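You operate a simulated robot arm through the tools that you are given. There is no shell and no other tool. Be economical: measure what you need, move in short steps, check, and stop when the job is done.

Carry out the task below with a simulated robot arm. There is one attempt and no reset: what you move stays moved.

## Task
Test cell No. 26 and sort it into GOOD or RECHECK.
Fine: in the holder, red end to the red mark; multimeter on 20 V; GOOD is 3.2 V or more; holder switch off whenever a cell moves.

It is judged by the outcome, as a careful person would: the job done as asked, and still so three seconds after it is handed in. It fails if anything else is knocked over, pushed out of place, dropped, spilled or broken.

## Robot
A 6-joint arm with a two-finger parallel gripper, fixed in place. Base frame: the origin is at the foot of the arm, x ahead of it, y to its left, z up; the work surface is at about z = 0.72. Readings come in m, degrees, newtons and seconds.
With the tool pointing down near the work surface it reaches from about 0.26 to 0.66 m from the base axis. Its first joint turns from -66.0 to 66.0 degrees. Payload 2.9 kg.
The TCP is the grasp point between the finger pads, 0.03 m short of the fingertips. In the tool frame z runs along the fingers and y along their closing line. Largest opening 0.11 m; finger width 0.02, thickness 0.01; the body of the gripper, 0.048 by 0.112 m, starts 0.055 m behind the TCP.
Orientation is told as [roll, pitch, yaw] about the base's x, y, z axes, in that order, counted from this pose: with the fingers straight down and closing along the base's y, the tool's x points along the base's -x, its y along +y and its z along -z.

## Interface
- The arm moves only by the tool send_rows. Its argument "moves" is a list that holds one entry, the list of rows, each a list of 6 numbers: the shift along the tool's x, y, z in m, then the turn, a rotation vector about the tool's x, y, z in degrees. In form: [[[tx, ty, tz, rx, ry, rz], ...]]. A call has 1 to 20 rows; each row is the pose to reach, as a shift and turn from the pose commanded when the call began, along the tool's axes at that moment. "jaw" is the finger opening in m, from 0 to 0.11, set as the call begins (left out, the last holds). A row lasts 0.2 s, in which the tool goes at most 0.05 m and 8.6 degrees; a call with a longer step from one row to the next is refused whole, and so is a gripper value outside its range. A pose out of reach is approached as far as the arm can. The call stops where the force on the tool passes 40 N (or 10 N more than at its start, if that is more) or the arm is blocked; 0.2 s more then pass. The fingers move at their own pace (about 0.108 m/s each) and stop on an object; they squeeze with about 22 N. The grip force told is the motor's: it shows also when the fingers shut on nothing. Time passes only in rows, and 0.2 s behind the last, so rows that repeat a pose let the fingers close. The reply holds the time, the measured pose of the TCP, the force on the tool along the base axes, the opening and the grip force, in the units named above and with some noise, with the torque about the TCP (base axes, N m) and any sound that the robot's microphone picked up.
- Cameras (640 x 400 px; columns grow to the right, rows downward): "scene" is fixed at [0.0832, 0.434, 1.3929]; the picture's right is [-0.71, -0.70, 0.00], its down [-0.33, 0.33, -0.88] and it looks along [0.62, -0.63, -0.47] (base axes); focal length 339 px, centre (320, 200). "wrist" rides on the gripper at [0.072, 0.017, -0.103] in the tool frame; the picture's right is [-0.23, 0.97, 0.00], its down [-0.76, -0.18, -0.62] and it looks along [-0.61, -0.14, 0.78] (tool axes); focal length 222 px, centre (320, 200). There is no depth. A picture from a camera that has moved, and an enlarged one, comes with that camera's place and axes in the base frame and with its lens.
- grab_frame(camera): a new picture of that camera. It takes no simulated time.
- inspect(camera, box): a new picture of the part [left, top, right, bottom] of that camera's present view, enlarged. It takes no simulated time.
- finish_job(): hands the job in; it is judged then, once.

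Go step by step. Nothing tells you positions but the pictures and the camera data: compare them with the known pose of the tool, close in by small moves and look again before you grip or let go. The budget is 120 turns and 64 pictures, counting those below and the enlarged ones. Unless the task says otherwise, let go and move clear before handing in, and close with one line.

The tools are called after "Request:" as name(argument=value, ...) on one line, values as JSON. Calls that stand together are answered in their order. send_rows: Moves the arm, as the interface text tells. Its arguments: {"type":"object","properties":{"moves":{"type":"array","items":{"type":"array","items":{"type":"array","items":{"type":"number"}}}},"jaw":{"type":"number"}},"required":["moves"]} The other tools are called the same way: grab_frame (camera) takes a picture; inspect (camera, box) takes an enlarged picture of a part of a camera's view; finish_job () hands the job in.

At the start:

```text
clock: 0.0
eef_pos: [0.4974, -0.0903, 1.1098]
orientation: [0.1, 0.1, 0.0]
wrist_force: [-0.1, 0.0, -0.9]
torque: [0.0, -0.04, 0.01]
width: 0.1098
finger_force: 0.0
```

scene: 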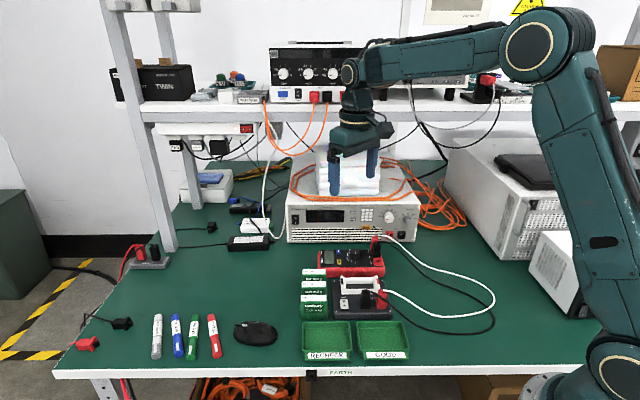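
wrist: 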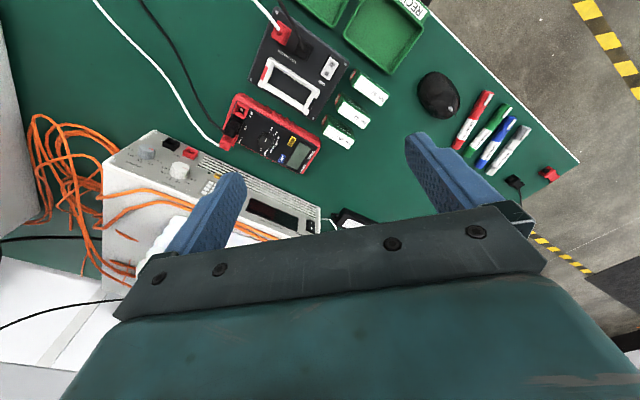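

I see three cells beside a holder, a multimeter, and the two trays. I will look closer at the cells, the holder and the meter.

Request:
inspect(camera="scene", box=[290, 230, 420, 370])

Request:
inspect(camera="wrist", box=[210, 10, 410, 180])

```text
2.86 times, centred on (355, 300) of scene
camera zoom: at [0.0832, 0.434, 1.3929], right [-0.71, -0.7, 0.0], down [-0.33, 0.33, -0.88], along [0.62, -0.63, -0.47], focal length 968 px, centre (220, -86)
```

zoom: 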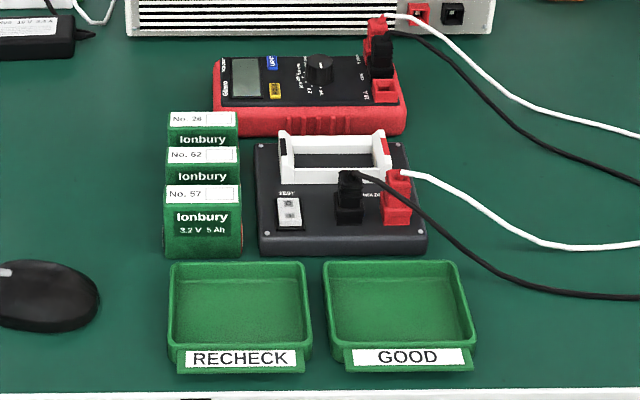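

```text
2.35 times, centred on (310, 95) of wrist
camera zoom: at [0.4234, -0.0737, 1.2135], right [0.23, 0.97, 0.0], down [0.76, -0.18, 0.62], along [0.61, -0.14, -0.78], focal length 523 px, centre (344, 447)
```

zoom: 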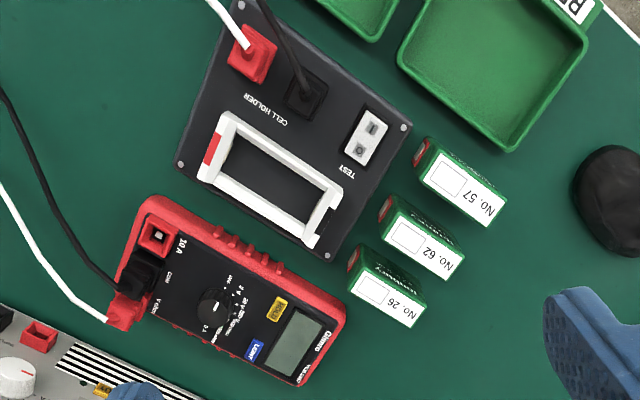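

Cell 26 is the farthest in the row, at about (0.60, -0.075), and everything lies at about 45° to the base. I will lower the wrist camera to get a closer view.

Request:
send_rows(moves=[[[0.02, 0.006, 0.04, 0, 0, 0], [0.04, 0.012, 0.08, 0, 0, 0], [0.06, 0.017, 0.12, 0, 0, 0], [0.085, 0.023, 0.163, 0, 0, 0], [0.085, 0.023, 0.163, 0, 0, 0]]])

Request:
grab_frame(camera="wrist")

```text
clock: 1.2
eef_pos: [0.4112, -0.0682, 0.9442]
orientation: [0.0, 0.0, -0.1]
wrist_force: [1.0, 0.7, -0.4]
torque: [0.0, 0.0, -0.02]
width: 0.1099
finger_force: 0.1
```

```text
59 pictures are left
camera wrist: at [0.3371, -0.0511, 1.0494], right [0.23, 0.97, 0.0], down [0.76, -0.18, 0.62], along [0.61, -0.14, -0.78], focal length 222 px, centre (320, 200)
```

wrist: 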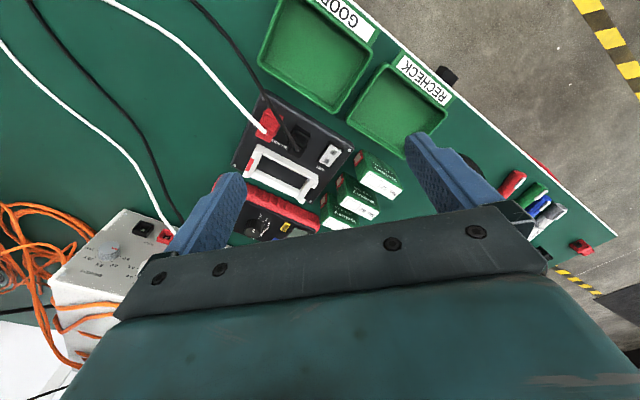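

Request:
inspect(camera="wrist", box=[220, 80, 420, 240])

```text
2.50 times, centred on (320, 160) of wrist
camera zoom: at [0.3371, -0.0511, 1.0494], right [0.23, 0.97, 0.0], down [0.76, -0.18, 0.62], along [0.61, -0.14, -0.78], focal length 555 px, centre (320, 300)
```

zoom: 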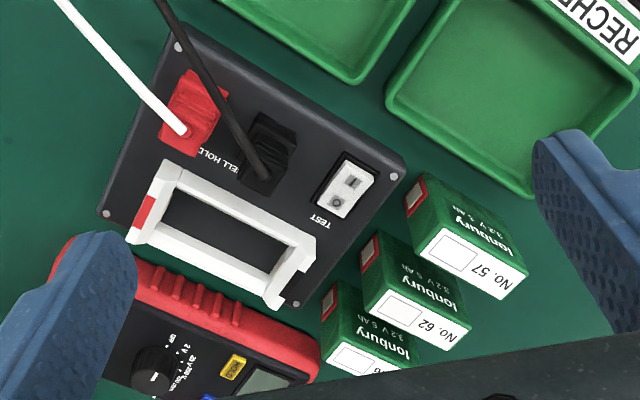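

Request:
inspect(camera="wrist", box=[335, 130, 395, 190])

Request:
inspect(camera="scene", box=[295, 260, 395, 325])

```text
6.67 times, centred on (365, 160) of wrist
camera zoom: at [0.3371, -0.0511, 1.0494], right [0.23, 0.97, 0.0], down [0.76, -0.18, 0.62], along [0.61, -0.14, -0.78], focal length 1481 px, centre (20, 467)
```

zoom: 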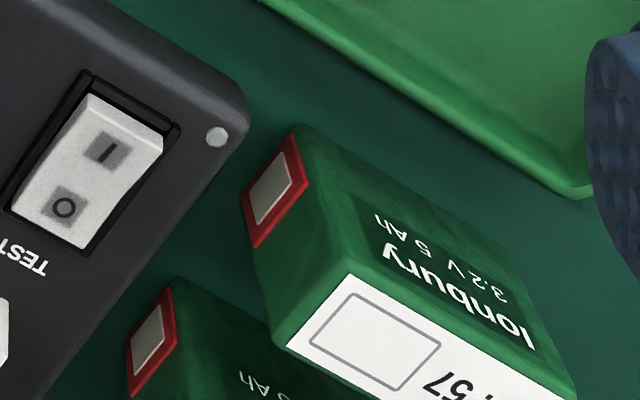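

```text
6.15 times, centred on (345, 292) of scene
camera zoom: at [0.0832, 0.434, 1.3929], right [-0.71, -0.7, 0.0], down [-0.33, 0.33, -0.88], along [0.62, -0.63, -0.47], focal length 2086 px, centre (166, -369)
```

zoom: 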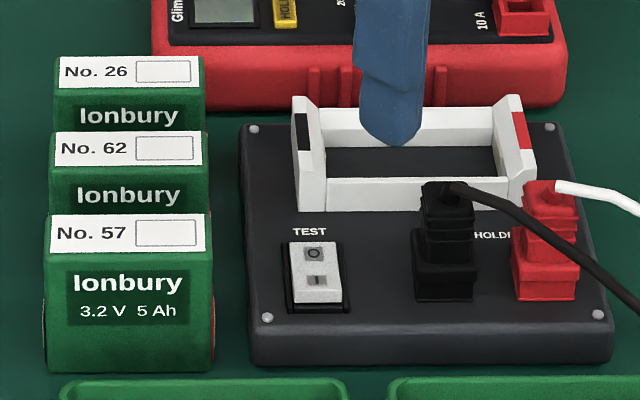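

Request:
inspect(camera="scene", box=[315, 243, 390, 283])

Request:
inspect(camera="wrist", box=[230, 200, 320, 250])

```text
8.53 times, centred on (352, 263) of scene
camera zoom: at [0.0832, 0.434, 1.3929], right [-0.71, -0.7, 0.0], down [-0.33, 0.33, -0.88], along [0.62, -0.63, -0.47], focal length 2892 px, centre (43, -338)
```

zoom: 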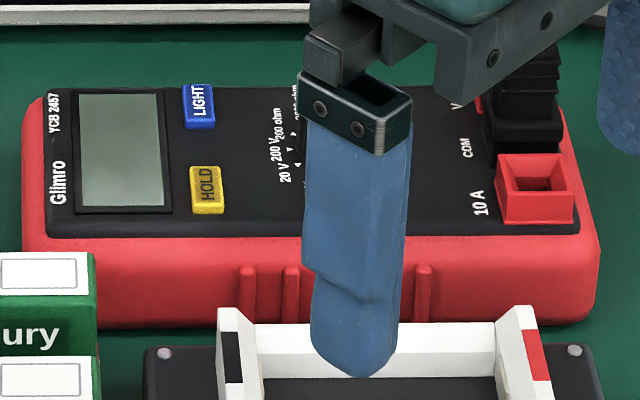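

```text
7.11 times, centred on (275, 225) of wrist
camera zoom: at [0.3371, -0.0511, 1.0494], right [0.23, 0.97, 0.0], down [0.76, -0.18, 0.62], along [0.61, -0.14, -0.78], focal length 1580 px, centre (640, 22)
```

zoom: 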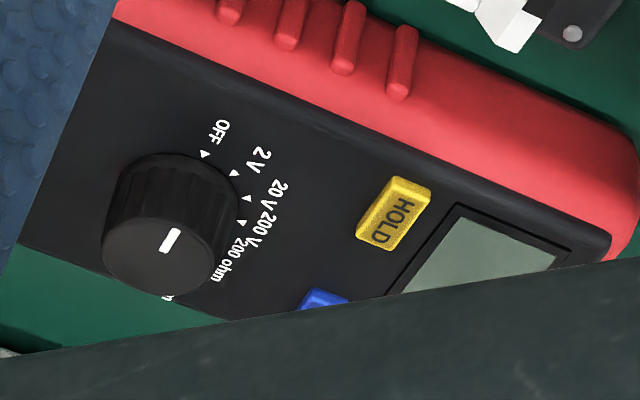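

The cells stand upright with the red terminal toward scene-right, the same way round as the holder's red mark. I will turn the tool by -45° to line up with the bench and look from above.

Request:
send_rows(moves=[[[-0.024, -0.01, 0, 0, 0, 7.5], [-0.048, -0.02, 0, 0, 0, 15], [-0.072, -0.03, 0, 0, 0, 22.5], [-0.096, -0.04, 0, 0, 0, 30], [-0.12, -0.05, 0, 0, 0, 37.5], [-0.144, -0.057, 0, 0, 0, 45], [-0.144, -0.057, 0, 0, 0, 45]]])

Request:
grab_frame(camera="wrist")

```text
clock: 2.8
eef_pos: [0.5564, -0.1255, 0.9472]
orientation: [0.1, 0.0, -45.1]
wrist_force: [-1.1, -0.8, -0.8]
torque: [0.02, 0.0, 0.02]
width: 0.1099
finger_force: 0.0
```

```text
53 pictures are left
camera wrist: at [0.5154, -0.0616, 1.0507], right [0.85, 0.53, 0.0], down [0.41, -0.67, 0.62], along [0.33, -0.53, -0.78], focal length 222 px, centre (320, 200)
```

wrist: 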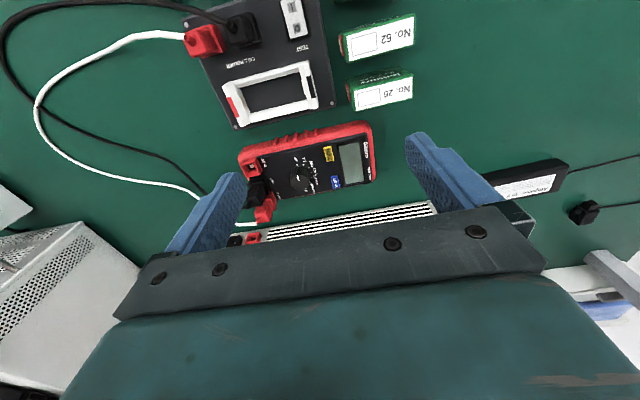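

Request:
inspect(camera="wrist", box=[180, 0, 420, 130])

Request:
inspect(camera="wrist", box=[235, 115, 385, 210])

```text
2.67 times, centred on (300, 65) of wrist
camera zoom: at [0.5154, -0.0616, 1.0507], right [0.85, 0.53, 0.0], down [0.41, -0.67, 0.62], along [0.33, -0.53, -0.78], focal length 592 px, centre (373, 560)
```

zoom: 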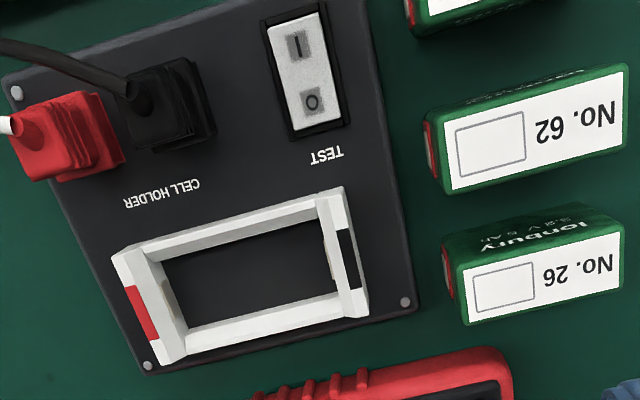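

```text
4.21 times, centred on (310, 162) of wrist
camera zoom: at [0.5154, -0.0616, 1.0507], right [0.85, 0.53, 0.0], down [0.41, -0.67, 0.62], along [0.33, -0.53, -0.78], focal length 935 px, centre (362, 358)
```

zoom: 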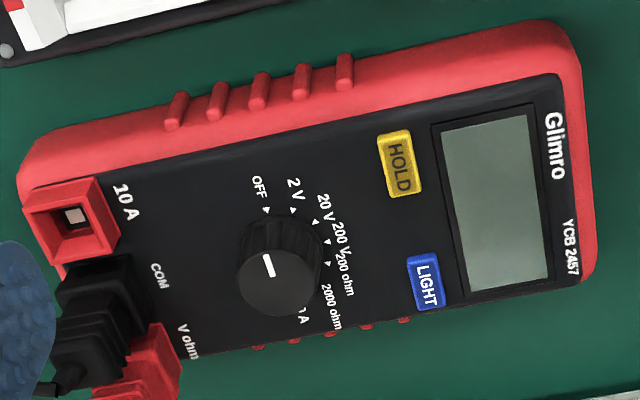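

The dial is at OFF, and 20 V is two steps clockwise at about 30° each, with the knob near (0.585, -0.231). I will hover over the knob with the yaw pre-turned to -15° and a narrow jaw.

Request:
send_rows(jaw=0.05, moves=[[[-0.024, -0.0135, 0.0, 0, 0, -7.5], [-0.048, -0.027, 0.0, 0, 0, -15], [-0.072, -0.0405, 0.0, 0, 0, -22.5], [-0.0951, -0.0541, 0.0, 0, 0, -30], [-0.0951, -0.0541, 0.035, 0, 0, -30], [-0.0951, -0.0541, 0.067, 0, 0, -30], [-0.0951, -0.0541, 0.067, 0, 0, -30]]])

Request:
inspect(camera="wrist", box=[200, 40, 440, 190])

Request:
inspect(camera="scene", box=[310, 210, 410, 290])

```text
clock: 4.4
eef_pos: [0.5852, -0.2312, 0.8783]
orientation: [-0.1, 0.1, -15.0]
wrist_force: [-0.2, -0.9, -0.1]
torque: [0.01, -0.01, -0.01]
width: 0.05
finger_force: 0.2
```

```text
2.67 times, centred on (320, 115) of wrist
camera zoom: at [0.5176, -0.1951, 0.9829], right [0.47, 0.88, 0.0], down [0.69, -0.37, 0.62], along [0.55, -0.29, -0.78], focal length 592 px, centre (320, 427)
```

zoom: 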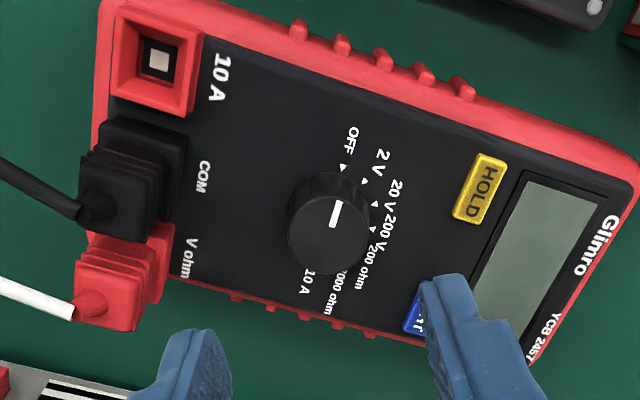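

```text
5.00 times, centred on (360, 250) of scene
camera zoom: at [0.0832, 0.434, 1.3929], right [-0.71, -0.7, 0.0], down [-0.33, 0.33, -0.88], along [0.62, -0.63, -0.47], focal length 1695 px, centre (120, -50)
```

zoom: 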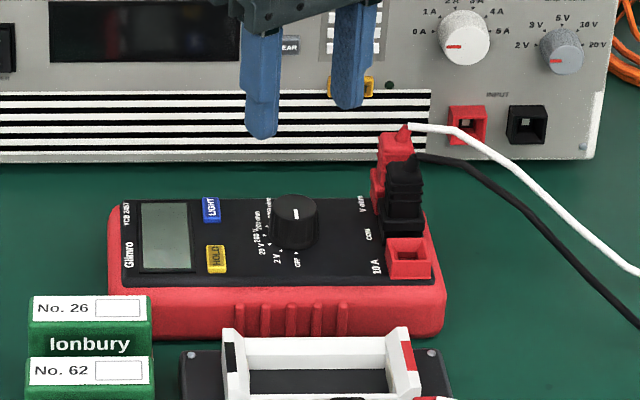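

The knob top comes out at about (0.5855, -0.2273, 0.78). I will centre on it, descend and close.

Request:
send_rows(moves=[[[0.0007, 0.004, 0.03, 0, 0, 0], [0.0007, 0.004, 0.06, 0, 0, 0], [0.0007, 0.004, 0.08, 0, 0, 0], [0.0007, 0.004, 0.08, 0, 0, 0]]])

Request:
inspect(camera="wrist", box=[200, 40, 440, 190])

Request:
inspect(camera="scene", box=[310, 210, 410, 290])

```text
clock: 5.4
eef_pos: [0.5838, -0.2278, 0.7985]
orientation: [0.0, 0.0, -15.0]
wrist_force: [0.4, -0.5, 0.4]
torque: [-0.02, -0.01, -0.03]
width: 0.05
finger_force: 0.1
```

```text
2.67 times, centred on (320, 115) of wrist
camera zoom: at [0.5173, -0.1915, 0.9037], right [0.47, 0.88, 0.0], down [0.69, -0.37, 0.62], along [0.55, -0.29, -0.78], focal length 592 px, centre (320, 427)
```

zoom: 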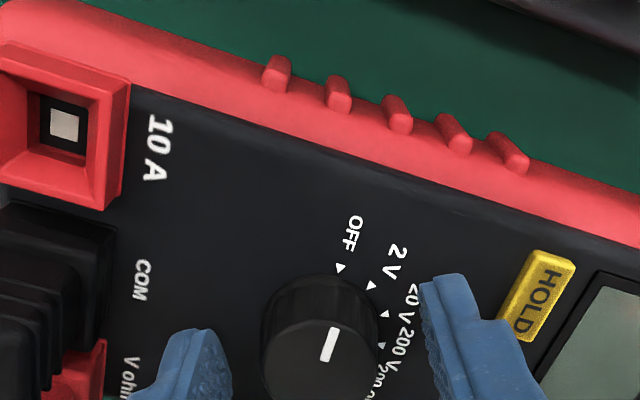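

```text
5.00 times, centred on (360, 250) of scene
camera zoom: at [0.0832, 0.434, 1.3929], right [-0.71, -0.7, 0.0], down [-0.33, 0.33, -0.88], along [0.62, -0.63, -0.47], focal length 1695 px, centre (120, -50)
```

zoom: 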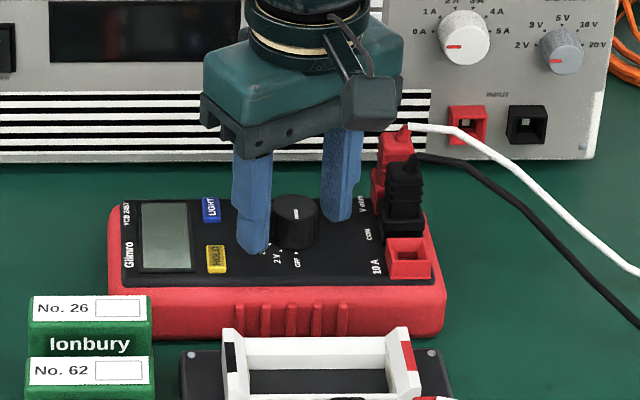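

Well centred; I close on the knob.

Request:
send_rows(jaw=0.0, moves=[[[0, 0, 0, 0, 0, 0], [0, 0, 0, 0, 0, 0]]])

```text
clock: 6.0
eef_pos: [0.5847, -0.2273, 0.7993]
orientation: [0.0, 0.0, -15.1]
wrist_force: [-0.5, -2.0, -0.1]
torque: [-0.06, -0.02, 0.0]
width: 0.0277
finger_force: 22.5
```

Request:
send_rows(moves=[[[0, 0, 0, 0, 0, 7.5], [0, 0, 0, 0, 0, 15], [0, 0, 0, 0, 0, 22.5], [0, 0, 0, 0, 0, 30], [0, 0, 0, 0, 0, 37.5], [0, 0, 0, 0, 0, 45], [0, 0, 0, 0, 0, 52.5], [0, 0, 0, 0, 0, 60], [0, 0, 0, 0, 0, 60]]])

Request:
inspect(camera="scene", box=[310, 210, 410, 290])

```text
clock: 8.0
eef_pos: [0.5857, -0.2262, 0.7987]
orientation: [0.1, 0.1, -75.1]
wrist_force: [-9.1, 0.0, 7.6]
torque: [0.03, 0.35, -0.01]
width: 0.0276
finger_force: 21.9
```

```text
5.00 times, centred on (360, 250) of scene
camera zoom: at [0.0829, 0.4341, 1.3929], right [-0.71, -0.7, 0.0], down [-0.33, 0.33, -0.88], along [0.62, -0.63, -0.47], focal length 1695 px, centre (120, -50)
```

zoom: 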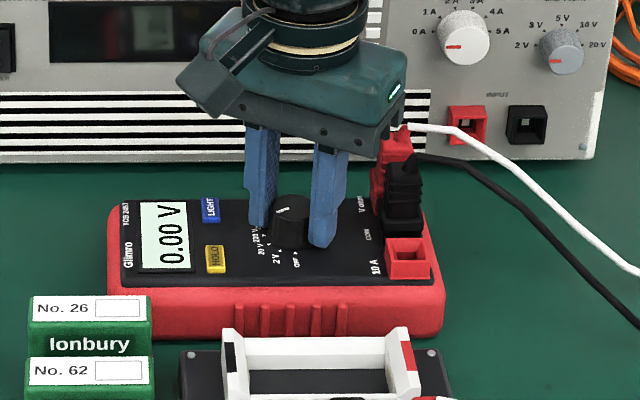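

The meter shows 0.00 V. I open slightly, lift clear and check the pointer.

Request:
send_rows(jaw=0.044, moves=[[[0, 0, 0, 0, 0, 0], [0, 0, 0, 0, 0, 0], [0, 0, -0.03, 0, 0, 0], [0, 0, -0.07, 0, 0, 0], [0, 0, -0.12, 0, 0, 0], [0, 0, -0.12, 0, 0, 0]]])

Request:
inspect(camera="wrist", box=[200, 40, 440, 190])

Request:
inspect(camera="scene", box=[290, 230, 420, 330])

```text
clock: 9.4
eef_pos: [0.5849, -0.2271, 0.9192]
orientation: [-0.1, 0.0, -75.0]
wrist_force: [0.4, 0.2, 0.2]
torque: [0.03, -0.01, -0.02]
width: 0.0439
finger_force: 0.1
```

```text
2.67 times, centred on (320, 115) of wrist
camera zoom: at [0.5803, -0.152, 1.0235], right [1.0, 0.03, 0.0], down [0.03, -0.78, 0.62], along [0.02, -0.62, -0.78], focal length 592 px, centre (320, 427)
```

zoom: 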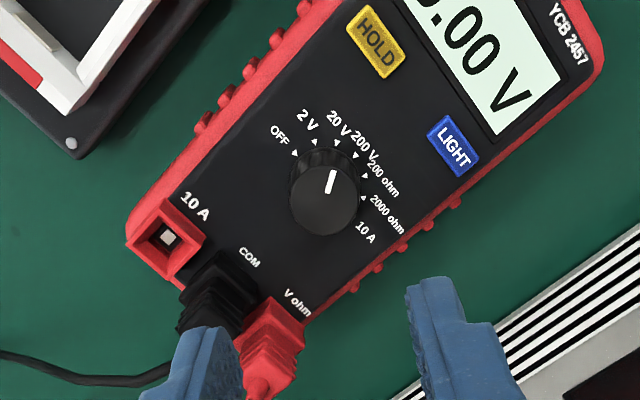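

```text
4.00 times, centred on (355, 280) of scene
camera zoom: at [0.0832, 0.434, 1.3929], right [-0.71, -0.7, 0.0], down [-0.33, 0.33, -0.88], along [0.62, -0.63, -0.47], focal length 1356 px, centre (180, -120)
```

zoom: 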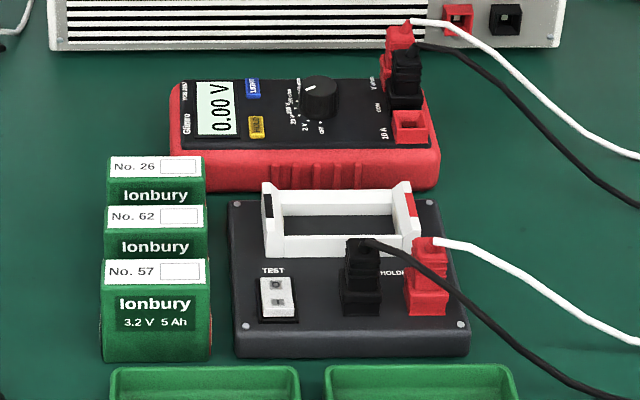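

The pointer is on 20 V. Next I go above cell 26, at about (0.609, -0.077) with its top at 0.78, turning to yaw +45° for a grip across its thin sides.

Request:
send_rows(jaw=0.045, moves=[[[0.0092, 0.0041, 0, 0, 0, -8], [0.0185, 0.0082, 0, 0, 0, -16], [0.0277, 0.0124, 0, 0, 0, -24], [0.037, 0.0165, 0, 0, 0, -32], [0.0462, 0.0206, 0, 0, 0, -40], [0.0554, 0.0247, 0, 0, 0, -48], [0.0647, 0.0288, 0, 0, 0, -56], [0.0739, 0.033, 0, 0, 0, -64], [0.0832, 0.0371, 0, 0, 0, -72], [0.0924, 0.0412, 0, 0, 0, -80], [0.1016, 0.0453, 0, 0, 0, -88], [0.1109, 0.0494, 0, 0, 0, -96], [0.1201, 0.0536, 0, 0, 0, -104], [0.1294, 0.0577, 0.01, 0, 0, -112], [0.1386, 0.0618, 0.02, 0, 0, -120], [0.1386, 0.0618, 0.02, 0, 0, -120]]])

Request:
inspect(camera="wrist", box=[200, 40, 440, 190])

Request:
inspect(camera="scene", box=[280, 210, 400, 310])

```text
clock: 12.8
eef_pos: [0.6097, -0.0771, 0.8982]
orientation: [0.0, 0.1, 45.1]
wrist_force: [-0.2, -1.0, 0.6]
torque: [0.02, 0.05, -0.02]
width: 0.0454
finger_force: 0.1
```

```text
2.67 times, centred on (320, 115) of wrist
camera zoom: at [0.545, -0.1154, 1.0033], right [-0.53, 0.85, 0.0], down [0.66, 0.41, 0.62], along [0.53, 0.33, -0.78], focal length 592 px, centre (320, 427)
```

zoom: 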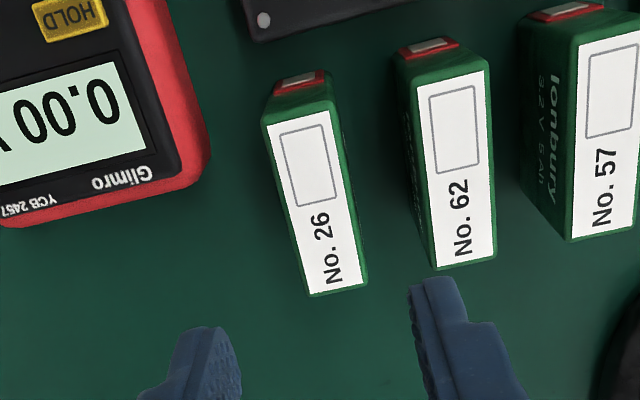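

```text
4.00 times, centred on (340, 260) of scene
camera zoom: at [0.0832, 0.434, 1.3929], right [-0.71, -0.7, 0.0], down [-0.33, 0.33, -0.88], along [0.62, -0.63, -0.47], focal length 1356 px, centre (240, -40)
```

zoom: 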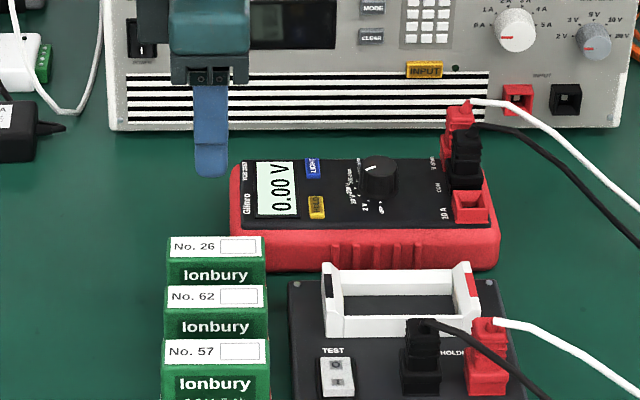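

The cell is nearly centred, so I shift 3.5 mm along its length and descend around it.

Request:
send_rows(moves=[[[0.0035, -0.0006, 0.03, 0, 0, 0], [0.0035, -0.0006, 0.065, 0, 0, 0], [0.0035, -0.0006, 0.09, 0, 0, 0], [0.0035, -0.0006, 0.11, 0, 0, 0], [0.0035, -0.0006, 0.11, 0, 0, 0]]])

Request:
inspect(camera="wrist", box=[200, 40, 440, 190])

Request:
inspect(camera="scene", box=[280, 210, 400, 310])

```text
clock: 14.0
eef_pos: [0.6087, -0.0793, 0.7899]
orientation: [0.1, -0.1, 45.0]
wrist_force: [0.1, 0.2, -0.8]
torque: [0.02, -0.01, -0.02]
width: 0.0451
finger_force: 0.1
```

```text
2.67 times, centred on (320, 115) of wrist
camera zoom: at [0.5431, -0.1182, 0.8934], right [-0.53, 0.85, 0.0], down [0.66, 0.41, 0.62], along [0.53, 0.33, -0.78], focal length 592 px, centre (320, 427)
```

zoom: 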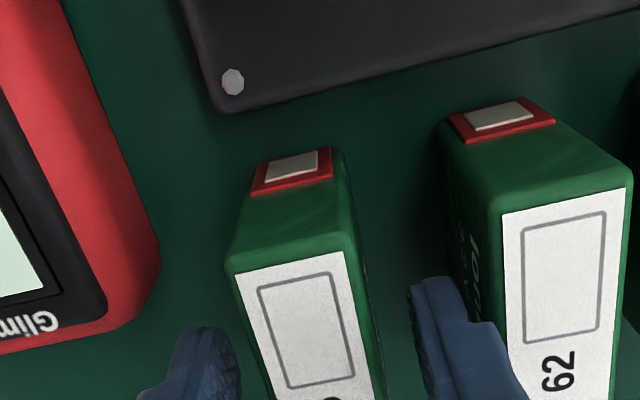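

```text
4.00 times, centred on (340, 260) of scene
camera zoom: at [0.0832, 0.434, 1.3929], right [-0.71, -0.7, 0.0], down [-0.33, 0.33, -0.88], along [0.62, -0.63, -0.47], focal length 1356 px, centre (240, -40)
```

zoom: 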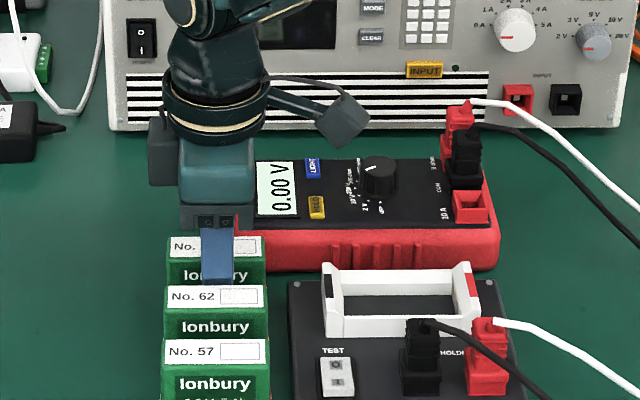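

The fingers straddle cell 26 without touching its neighbour. I close and lift.

Request:
send_rows(jaw=0.0, moves=[[[0, 0, 0, 0, 0, 0], [0, 0, 0, 0, 0, 0], [0, 0, -0.01, 0, 0, 0], [0, 0, -0.03, 0, 0, 0], [0, 0, -0.06, 0, 0, 0], [0, 0, -0.09, 0, 0, 0], [0, 0, -0.09, 0, 0, 0]]])

Request:
inspect(camera="wrist", box=[200, 40, 440, 190])

Request:
inspect(camera="scene", box=[280, 190, 400, 310])

```text
clock: 15.6
eef_pos: [0.6065, -0.0793, 0.88]
orientation: [0.0, 0.1, 45.0]
wrist_force: [-0.4, -0.4, -1.9]
torque: [-0.01, -0.04, 0.0]
width: 0.0259
finger_force: 22.2
```

```text
2.67 times, centred on (320, 115) of wrist
camera zoom: at [0.543, -0.1186, 0.984], right [-0.53, 0.85, 0.0], down [0.66, 0.41, 0.62], along [0.53, 0.33, -0.78], focal length 592 px, centre (320, 427)
```

zoom: 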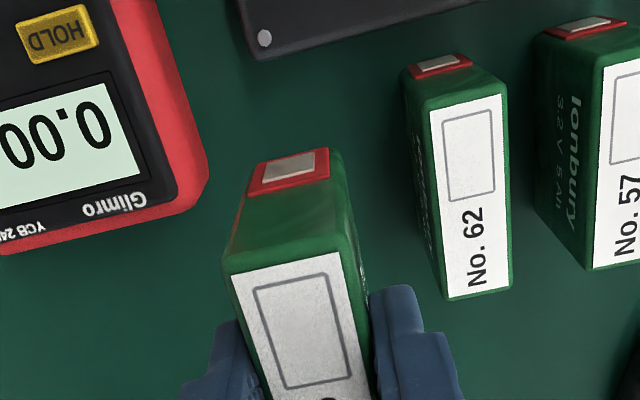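

```text
3.33 times, centred on (340, 250) of scene
camera zoom: at [0.0833, 0.434, 1.3929], right [-0.71, -0.7, 0.0], down [-0.33, 0.33, -0.88], along [0.62, -0.63, -0.47], focal length 1130 px, centre (253, 33)
```

zoom: 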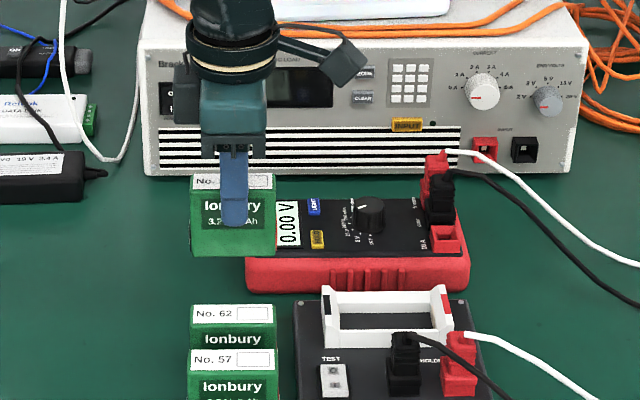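

The cell is held straight. I will measure the bay from the scene camera and from a stop short of the holder.

Request:
send_rows(moves=[[[0.02, -0.015, -0.01, 0, 0, 0], [0.04, -0.02, -0.01, 0, 0, 0], [0.06, -0.025, -0.01, 0, 0, 0], [0.07, -0.027, -0.01, 0, 0, 0], [0.07, -0.027, -0.01, 0, 0, 0]]])

Request:
inspect(camera="wrist", box=[200, 0, 440, 150])

Request:
inspect(camera="scene", box=[335, 265, 405, 325])

```text
clock: 16.8
eef_pos: [0.5771, -0.1486, 0.8891]
orientation: [0.0, 0.0, 45.0]
wrist_force: [-0.3, 0.0, -2.8]
torque: [0.03, 0.04, 0.05]
width: 0.0259
finger_force: 21.9
```

```text
2.67 times, centred on (320, 75) of wrist
camera zoom: at [0.5121, -0.1876, 0.994], right [-0.53, 0.85, 0.0], down [0.66, 0.41, 0.62], along [0.53, 0.33, -0.78], focal length 592 px, centre (320, 533)
```

zoom: 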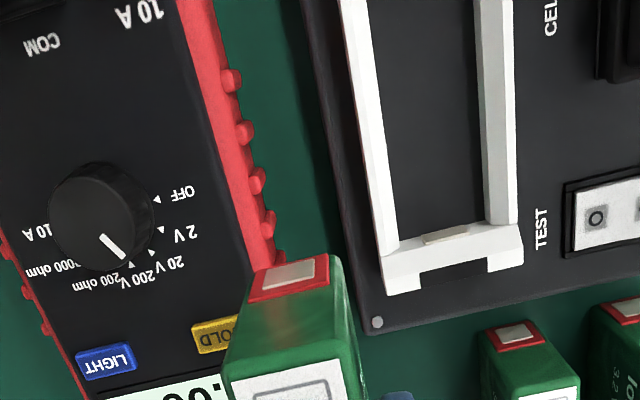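

```text
6.67 times, centred on (370, 295) of scene
camera zoom: at [0.0833, 0.434, 1.3929], right [-0.71, -0.7, 0.0], down [-0.33, 0.33, -0.88], along [0.62, -0.63, -0.47], focal length 2260 px, centre (-13, -433)
```

zoom: 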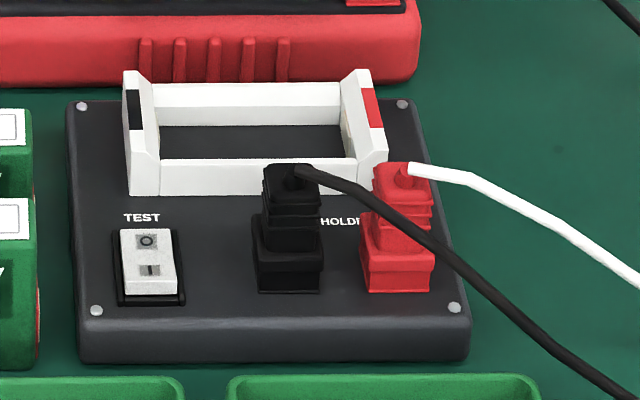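

The bay centre is near (0.503, -0.148), with a clearance of 2–3 mm each side. I will move above it and compare the cell with the bay in both views.

Request:
send_rows(moves=[[[0.02, 0.02, 0, 0, 0, 0], [0.04, 0.04, 0, 0, 0, 0], [0.0515, 0.052, 0, 0, 0, 0], [0.0515, 0.052, 0.015, 0, 0, 0], [0.0515, 0.052, 0.015, 0, 0, 0]]])

Request:
inspect(camera="wrist", box=[240, 50, 400, 200])

Request:
inspect(camera="scene", box=[325, 245, 405, 325])

```text
clock: 18.0
eef_pos: [0.5034, -0.1479, 0.8738]
orientation: [-0.1, 0.1, 45.0]
wrist_force: [-0.4, -0.9, -2.1]
torque: [0.0, 0.03, 0.01]
width: 0.0256
finger_force: 21.6
```

```text
2.67 times, centred on (320, 125) of wrist
camera zoom: at [0.4392, -0.1868, 0.9787], right [-0.53, 0.85, 0.0], down [0.66, 0.41, 0.62], along [0.53, 0.33, -0.78], focal length 592 px, centre (320, 400)
```

zoom: 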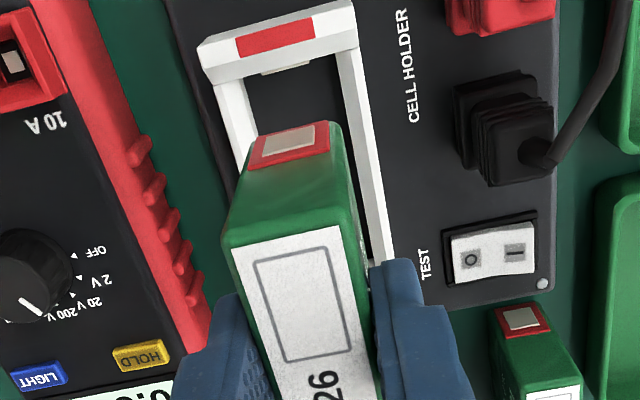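

```text
5.00 times, centred on (365, 285) of scene
camera zoom: at [0.0833, 0.434, 1.3929], right [-0.71, -0.7, 0.0], down [-0.33, 0.33, -0.88], along [0.62, -0.63, -0.47], focal length 1695 px, centre (95, -225)
```

zoom: 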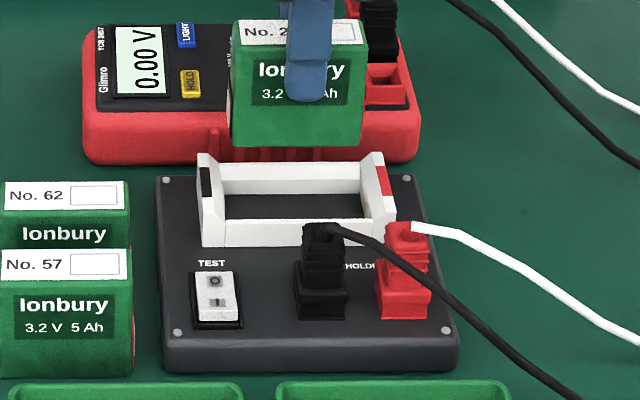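

Request:
inspect(camera="wrist", box=[285, 45, 395, 125])

```text
5.00 times, centred on (340, 85) of wrist
camera zoom: at [0.4392, -0.1868, 0.9787], right [-0.53, 0.85, 0.0], down [0.66, 0.41, 0.62], along [0.53, 0.33, -0.78], focal length 1111 px, centre (220, 775)
```

zoom: 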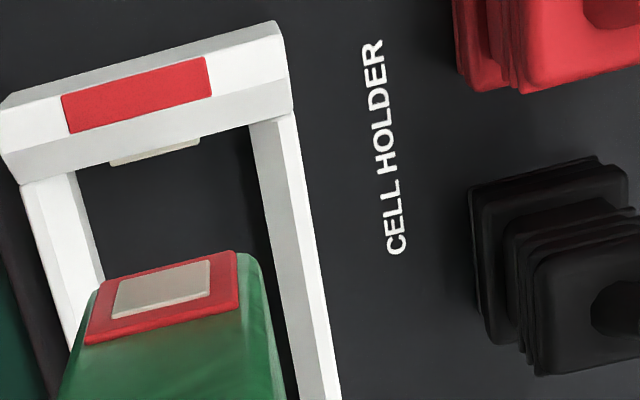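

The cell needs about +2.7 mm along its length and +1.7 mm sideways. I apply that, descend partway and recheck.

Request:
send_rows(moves=[[[0.0027, 0.0017, 0, 0, 0, 0], [0.0027, 0.0017, 0.015, 0, 0, 0], [0.0027, 0.0017, 0.028, 0, 0, 0], [0.0027, 0.0017, 0.028, 0, 0, 0]]])

Request:
inspect(camera="wrist", box=[255, 60, 365, 140])

Request:
inspect(camera="scene", box=[335, 260, 395, 310])

```text
clock: 19.0
eef_pos: [0.5012, -0.1474, 0.846]
orientation: [0.0, 0.1, 44.9]
wrist_force: [-0.3, 0.4, -2.7]
torque: [0.04, -0.02, 0.02]
width: 0.0258
finger_force: 22.5
```

```text
5.00 times, centred on (310, 100) of wrist
camera zoom: at [0.4361, -0.1868, 0.9503], right [-0.53, 0.85, 0.0], down [0.66, 0.41, 0.62], along [0.53, 0.33, -0.78], focal length 1111 px, centre (370, 700)
```

zoom: 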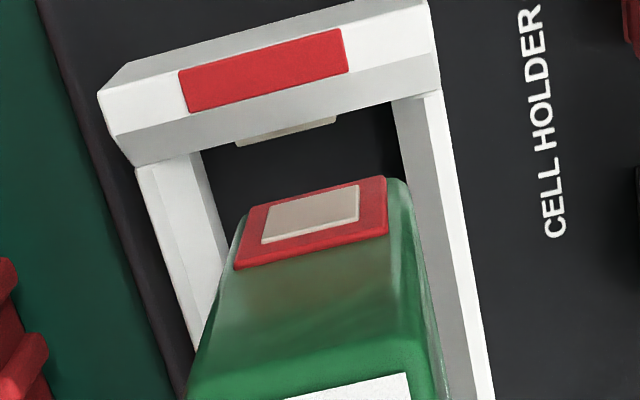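

```text
8.00 times, centred on (365, 285) of scene
camera zoom: at [0.0833, 0.434, 1.3929], right [-0.71, -0.7, 0.0], down [-0.33, 0.33, -0.88], along [0.62, -0.63, -0.47], focal length 2712 px, centre (-40, -480)
```

zoom: 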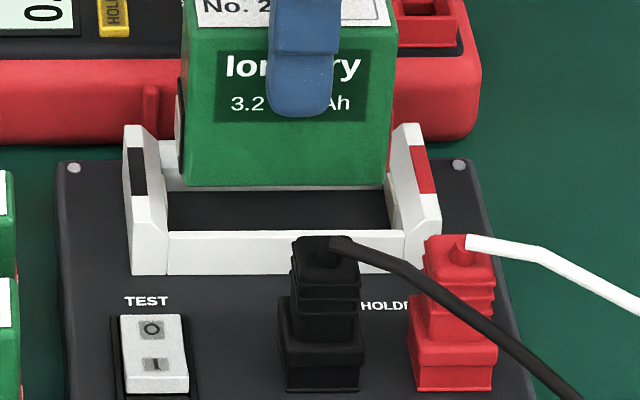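

Request:
inspect(camera="wrist", box=[275, 70, 345, 120])

```text
8.00 times, centred on (310, 95) of wrist
camera zoom: at [0.4361, -0.1868, 0.9503], right [-0.53, 0.85, 0.0], down [0.66, 0.41, 0.62], along [0.53, 0.33, -0.78], focal length 1777 px, centre (400, 1040)
```

zoom: 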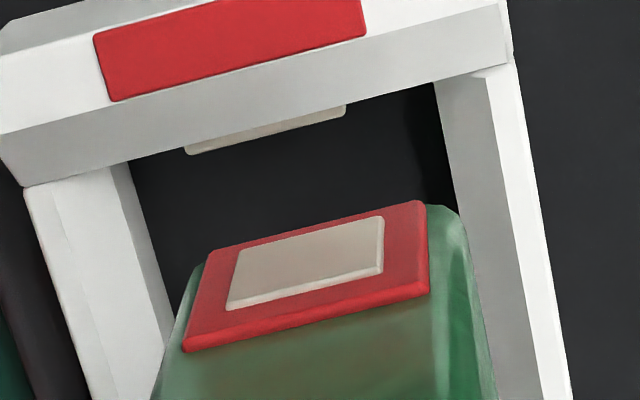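

The red mark, contact and rails all put the bay 4 mm further toward the meter side. I correct for that and descend into it gently.

Request:
send_rows(moves=[[[0.0012, -0.0041, 0, 0, 0, 0], [0.0012, -0.0041, 0, 0, 0, 0], [0.0012, -0.0041, 0.008, 0, 0, 0], [0.0012, -0.0041, 0.015, 0, 0, 0], [0.0012, -0.0041, 0.02, 0, 0, 0], [0.0012, -0.0041, 0.02, 0, 0, 0]]])

Request:
inspect(camera="wrist", box=[255, 80, 365, 160])

Request:
inspect(camera="scene", box=[335, 260, 395, 310])

```text
clock: 20.4
eef_pos: [0.5034, -0.1528, 0.8259]
orientation: [0.0, 0.1, 45.1]
wrist_force: [0.1, -0.6, -2.2]
torque: [-0.01, -0.02, -0.02]
width: 0.0258
finger_force: 22.1
```

```text
5.00 times, centred on (310, 120) of wrist
camera zoom: at [0.4384, -0.1911, 0.9303], right [-0.53, 0.85, 0.0], down [0.66, 0.41, 0.62], along [0.53, 0.33, -0.78], focal length 1111 px, centre (370, 600)
```

zoom: 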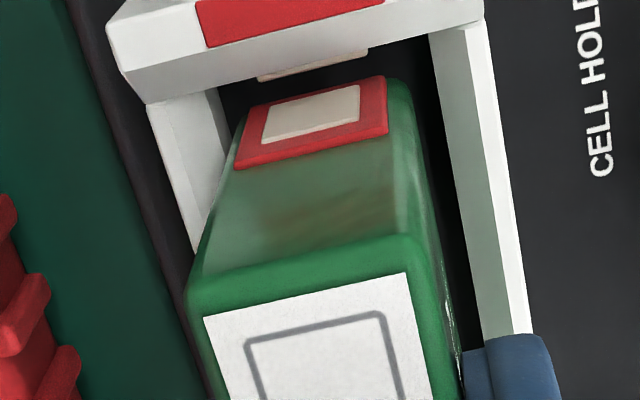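

```text
8.00 times, centred on (365, 285) of scene
camera zoom: at [0.0833, 0.434, 1.3929], right [-0.71, -0.7, 0.0], down [-0.33, 0.33, -0.88], along [0.62, -0.63, -0.47], focal length 2712 px, centre (-40, -480)
```

zoom: 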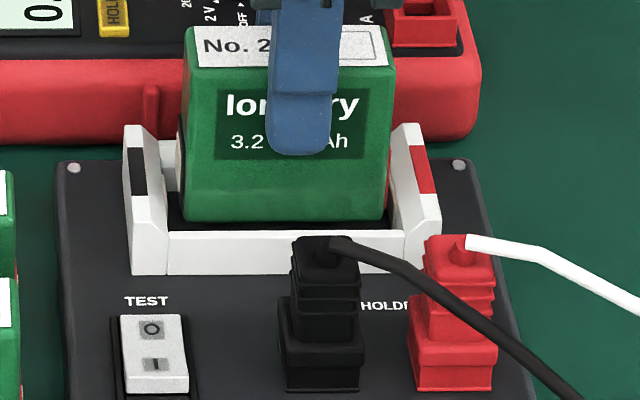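

The cell is entering the bay cleanly with room on all sides. I shift 1 mm and lower it to the floor.

Request:
send_rows(moves=[[[0, 0.001, 0.003, 0, 0, 0], [0, 0.001, 0.007, 0, 0, 0], [0, 0.001, 0.01, 0, 0, 0], [0, 0.001, 0.012, 0, 0, 0], [0, 0.001, 0.014, 0, 0, 0], [0, 0.001, 0.014, 0, 0, 0]]])

Request:
inspect(camera="scene", box=[335, 260, 395, 310])

```text
clock: 21.8
eef_pos: [0.5042, -0.15, 0.8132]
orientation: [-0.2, -0.1, 45.0]
wrist_force: [-2.3, 1.2, 21.0]
torque: [0.22, 0.24, -0.04]
width: 0.0262
finger_force: 21.4
```

```text
8.00 times, centred on (365, 285) of scene
camera zoom: at [0.0828, 0.4342, 1.3929], right [-0.71, -0.7, 0.0], down [-0.33, 0.33, -0.88], along [0.62, -0.63, -0.47], focal length 2712 px, centre (-40, -480)
```

zoom: 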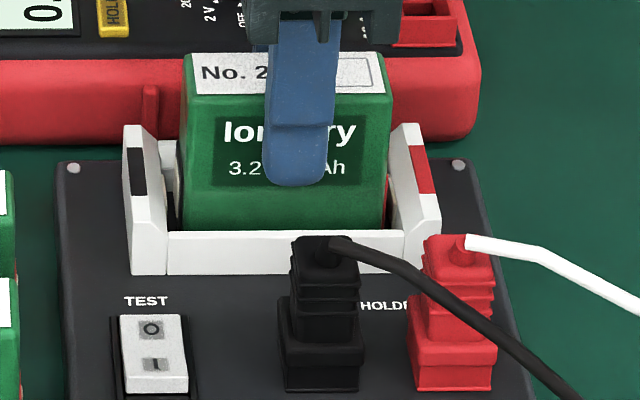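

The cell is on the bay floor. I ease off, release and retreat upward.

Request:
send_rows(jaw=0.044, moves=[[[0, 0, -0.001, 0, 0, 0], [0, 0, -0.001, 0, 0, 0], [0, 0, -0.001, 0, 0, 0], [0, 0, -0.03, 0, 0, 0], [0, 0, -0.07, 0, 0, 0], [0, 0, -0.1, 0, 0, 0], [0, 0, -0.1, 0, 0, 0]]])

Request:
inspect(camera="scene", box=[325, 240, 405, 320])

Request:
inspect(camera="wrist", box=[240, 40, 420, 170])

```text
clock: 23.4
eef_pos: [0.5025, -0.154, 0.9118]
orientation: [0.0, 0.0, 45.0]
wrist_force: [-0.4, -1.6, -0.9]
torque: [-0.04, -0.01, 0.05]
width: 0.0442
finger_force: 0.0
```

```text
5.00 times, centred on (365, 280) of scene
camera zoom: at [0.0832, 0.434, 1.3929], right [-0.71, -0.7, 0.0], down [-0.33, 0.33, -0.88], along [0.62, -0.63, -0.47], focal length 1695 px, centre (95, -200)
```

zoom: 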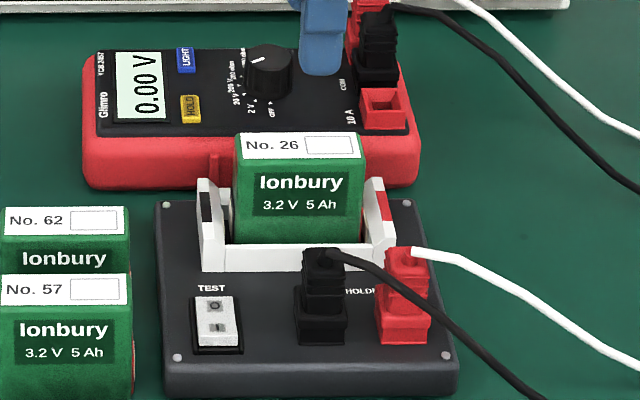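

```text
3.08 times, centred on (330, 105) of wrist
camera zoom: at [0.4373, -0.191, 1.0165], right [-0.53, 0.85, 0.0], down [0.66, 0.41, 0.62], along [0.53, 0.33, -0.78], focal length 684 px, centre (289, 492)
```

zoom: 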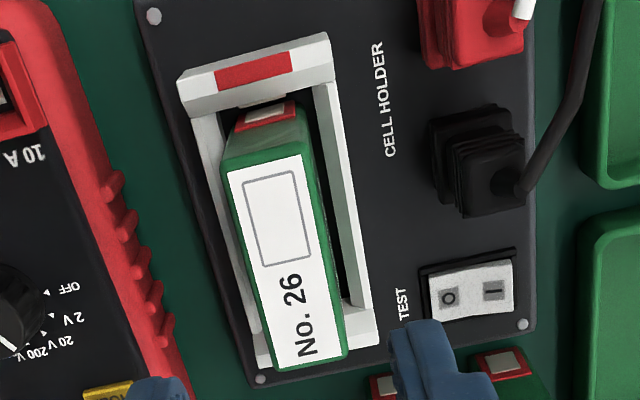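

Cell 26 is seated upright, red to red. Next I close the fingers and hover over the "I" end of the TEST switch, at about (0.492, -0.061).

Request:
send_rows(jaw=0.0, moves=[[[-0.02, 0.03, 0, 0, 0, 0], [-0.04, 0.06, 0, 0, 0, 0], [-0.0525, 0.0776, 0, 0, 0, 0], [-0.0525, 0.0776, 0.04, 0, 0, 0], [-0.0525, 0.0776, 0.08, 0, 0, 0], [-0.0525, 0.0776, 0.11, 0, 0, 0], [-0.0525, 0.0776, 0.11, 0, 0, 0]]])

Request:
inspect(camera="wrist", box=[240, 80, 400, 200])

Request:
inspect(camera="scene", box=[325, 240, 405, 320])

```text
clock: 25.0
eef_pos: [0.4863, -0.0594, 0.8029]
orientation: [0.0, 0.0, 44.9]
wrist_force: [0.4, -0.1, -0.1]
torque: [-0.01, -0.01, 0.0]
width: 0.0
finger_force: 21.8
```

```text
3.33 times, centred on (320, 140) of wrist
camera zoom: at [0.4201, -0.0994, 0.9068], right [-0.53, 0.85, 0.0], down [0.66, 0.41, 0.62], along [0.53, 0.33, -0.78], focal length 740 px, centre (320, 400)
```

zoom: 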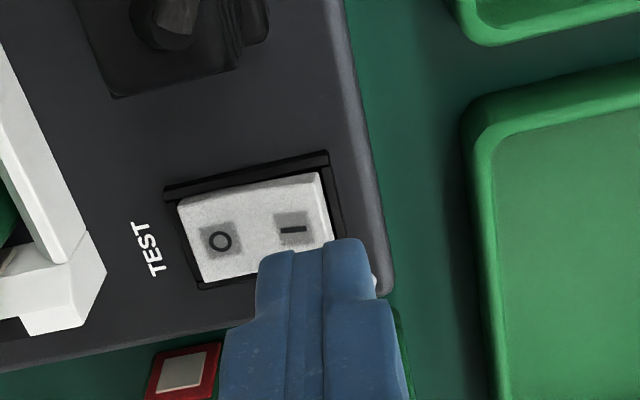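

```text
5.00 times, centred on (365, 280) of scene
camera zoom: at [0.0832, 0.434, 1.3929], right [-0.71, -0.7, 0.0], down [-0.33, 0.33, -0.88], along [0.62, -0.63, -0.47], focal length 1695 px, centre (95, -200)
```

zoom: 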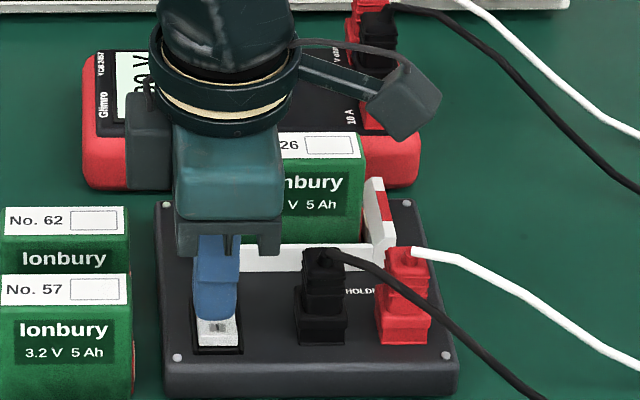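

The fingertips are just over the "I" side. I press down gently in small steps.

Request:
send_rows(moves=[[[0.002, -0.0035, 0, 0, 0, 0], [0.002, -0.0035, 0.006, 0, 0, 0], [0.002, -0.0035, 0.01, 0, 0, 0], [0.002, -0.0035, 0.013, 0, 0, 0], [0.002, -0.0035, 0.016, 0, 0, 0], [0.002, -0.0035, 0.018, 0, 0, 0], [0.002, -0.0035, 0.02, 0, 0, 0], [0.002, -0.0035, 0.022, 0, 0, 0], [0.002, -0.0035, 0.024, 0, 0, 0], [0.002, -0.0035, 0.026, 0, 0, 0]]])

Request:
inspect(camera="wrist", box=[240, 80, 400, 200])

Request:
inspect(camera="scene", box=[315, 235, 405, 325])

```text
clock: 26.9
eef_pos: [0.4866, -0.063, 0.7826]
orientation: [0.1, 0.0, 45.1]
wrist_force: [-6.2, 1.2, 9.7]
torque: [-0.02, 0.11, -0.05]
width: 0.0
finger_force: 22.3
stopped in row 9: the force on the tool passed its limit at 45 N (the readings are from after the stop); the commanded pose is now the measured one
```

```text
3.33 times, centred on (320, 140) of wrist
camera zoom: at [0.4208, -0.1022, 0.8879], right [-0.53, 0.85, 0.0], down [0.66, 0.41, 0.62], along [0.53, 0.33, -0.78], focal length 740 px, centre (320, 400)
```

zoom: 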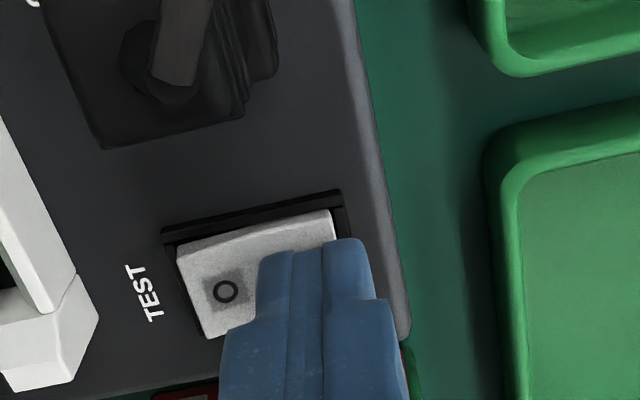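

```text
4.44 times, centred on (360, 280) of scene
camera zoom: at [0.0829, 0.4341, 1.3929], right [-0.71, -0.7, 0.0], down [-0.33, 0.33, -0.88], along [0.62, -0.63, -0.47], focal length 1506 px, centre (142, -156)
```

zoom: 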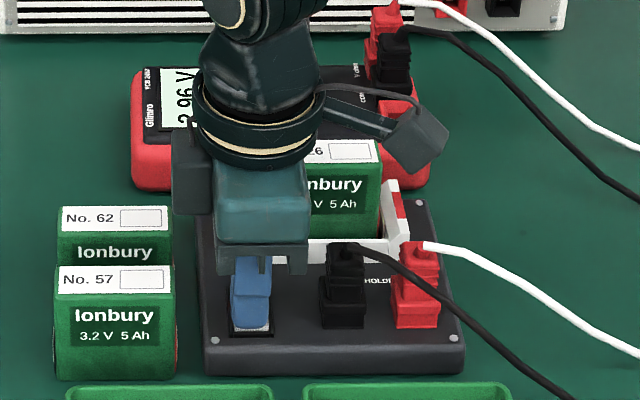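

The switch has rocked over and the meter shows a reading. I lift clear to read it.

Request:
send_rows(moves=[[[0, 0, -0.03, 0, 0, 0], [0, 0, -0.07, 0, 0, 0], [0, 0, -0.11, 0, 0, 0], [-0.03, 0.02, -0.12, 0, 0, 0], [-0.06, 0.05, -0.12, 0, 0, 0], [-0.06, 0.05, -0.12, 0, 0, 0]]])

Request:
inspect(camera="scene", box=[315, 235, 405, 325])

Request:
grab_frame(camera="wrist")

```text
clock: 28.3
eef_pos: [0.4919, 0.0135, 0.9036]
orientation: [0.0, 0.0, 45.0]
wrist_force: [-0.6, -0.4, 0.5]
torque: [-0.01, -0.02, -0.01]
width: 0.0002
finger_force: 21.7
```

```text
4.44 times, centred on (360, 280) of scene
camera zoom: at [0.0832, 0.4341, 1.3929], right [-0.71, -0.7, 0.0], down [-0.33, 0.33, -0.88], along [0.62, -0.63, -0.47], focal length 1506 px, centre (142, -156)
```

zoom: 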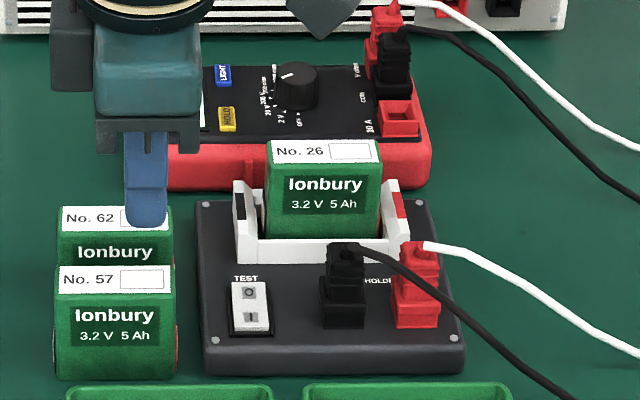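

```text
19 pictures are left
camera wrist: at [0.4278, -0.0249, 1.0077], right [-0.53, 0.85, 0.0], down [0.66, 0.41, 0.62], along [0.53, 0.33, -0.78], focal length 222 px, centre (320, 200)
```

wrist: 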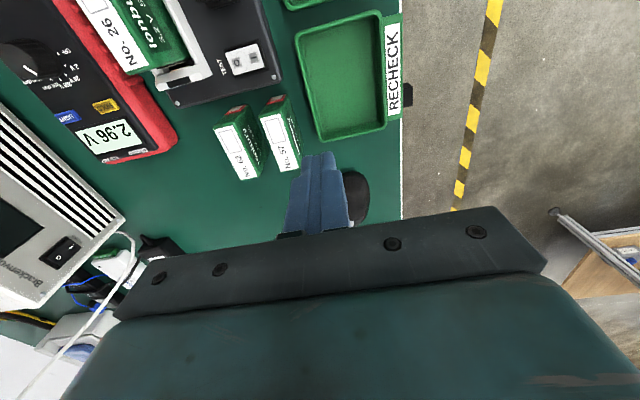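

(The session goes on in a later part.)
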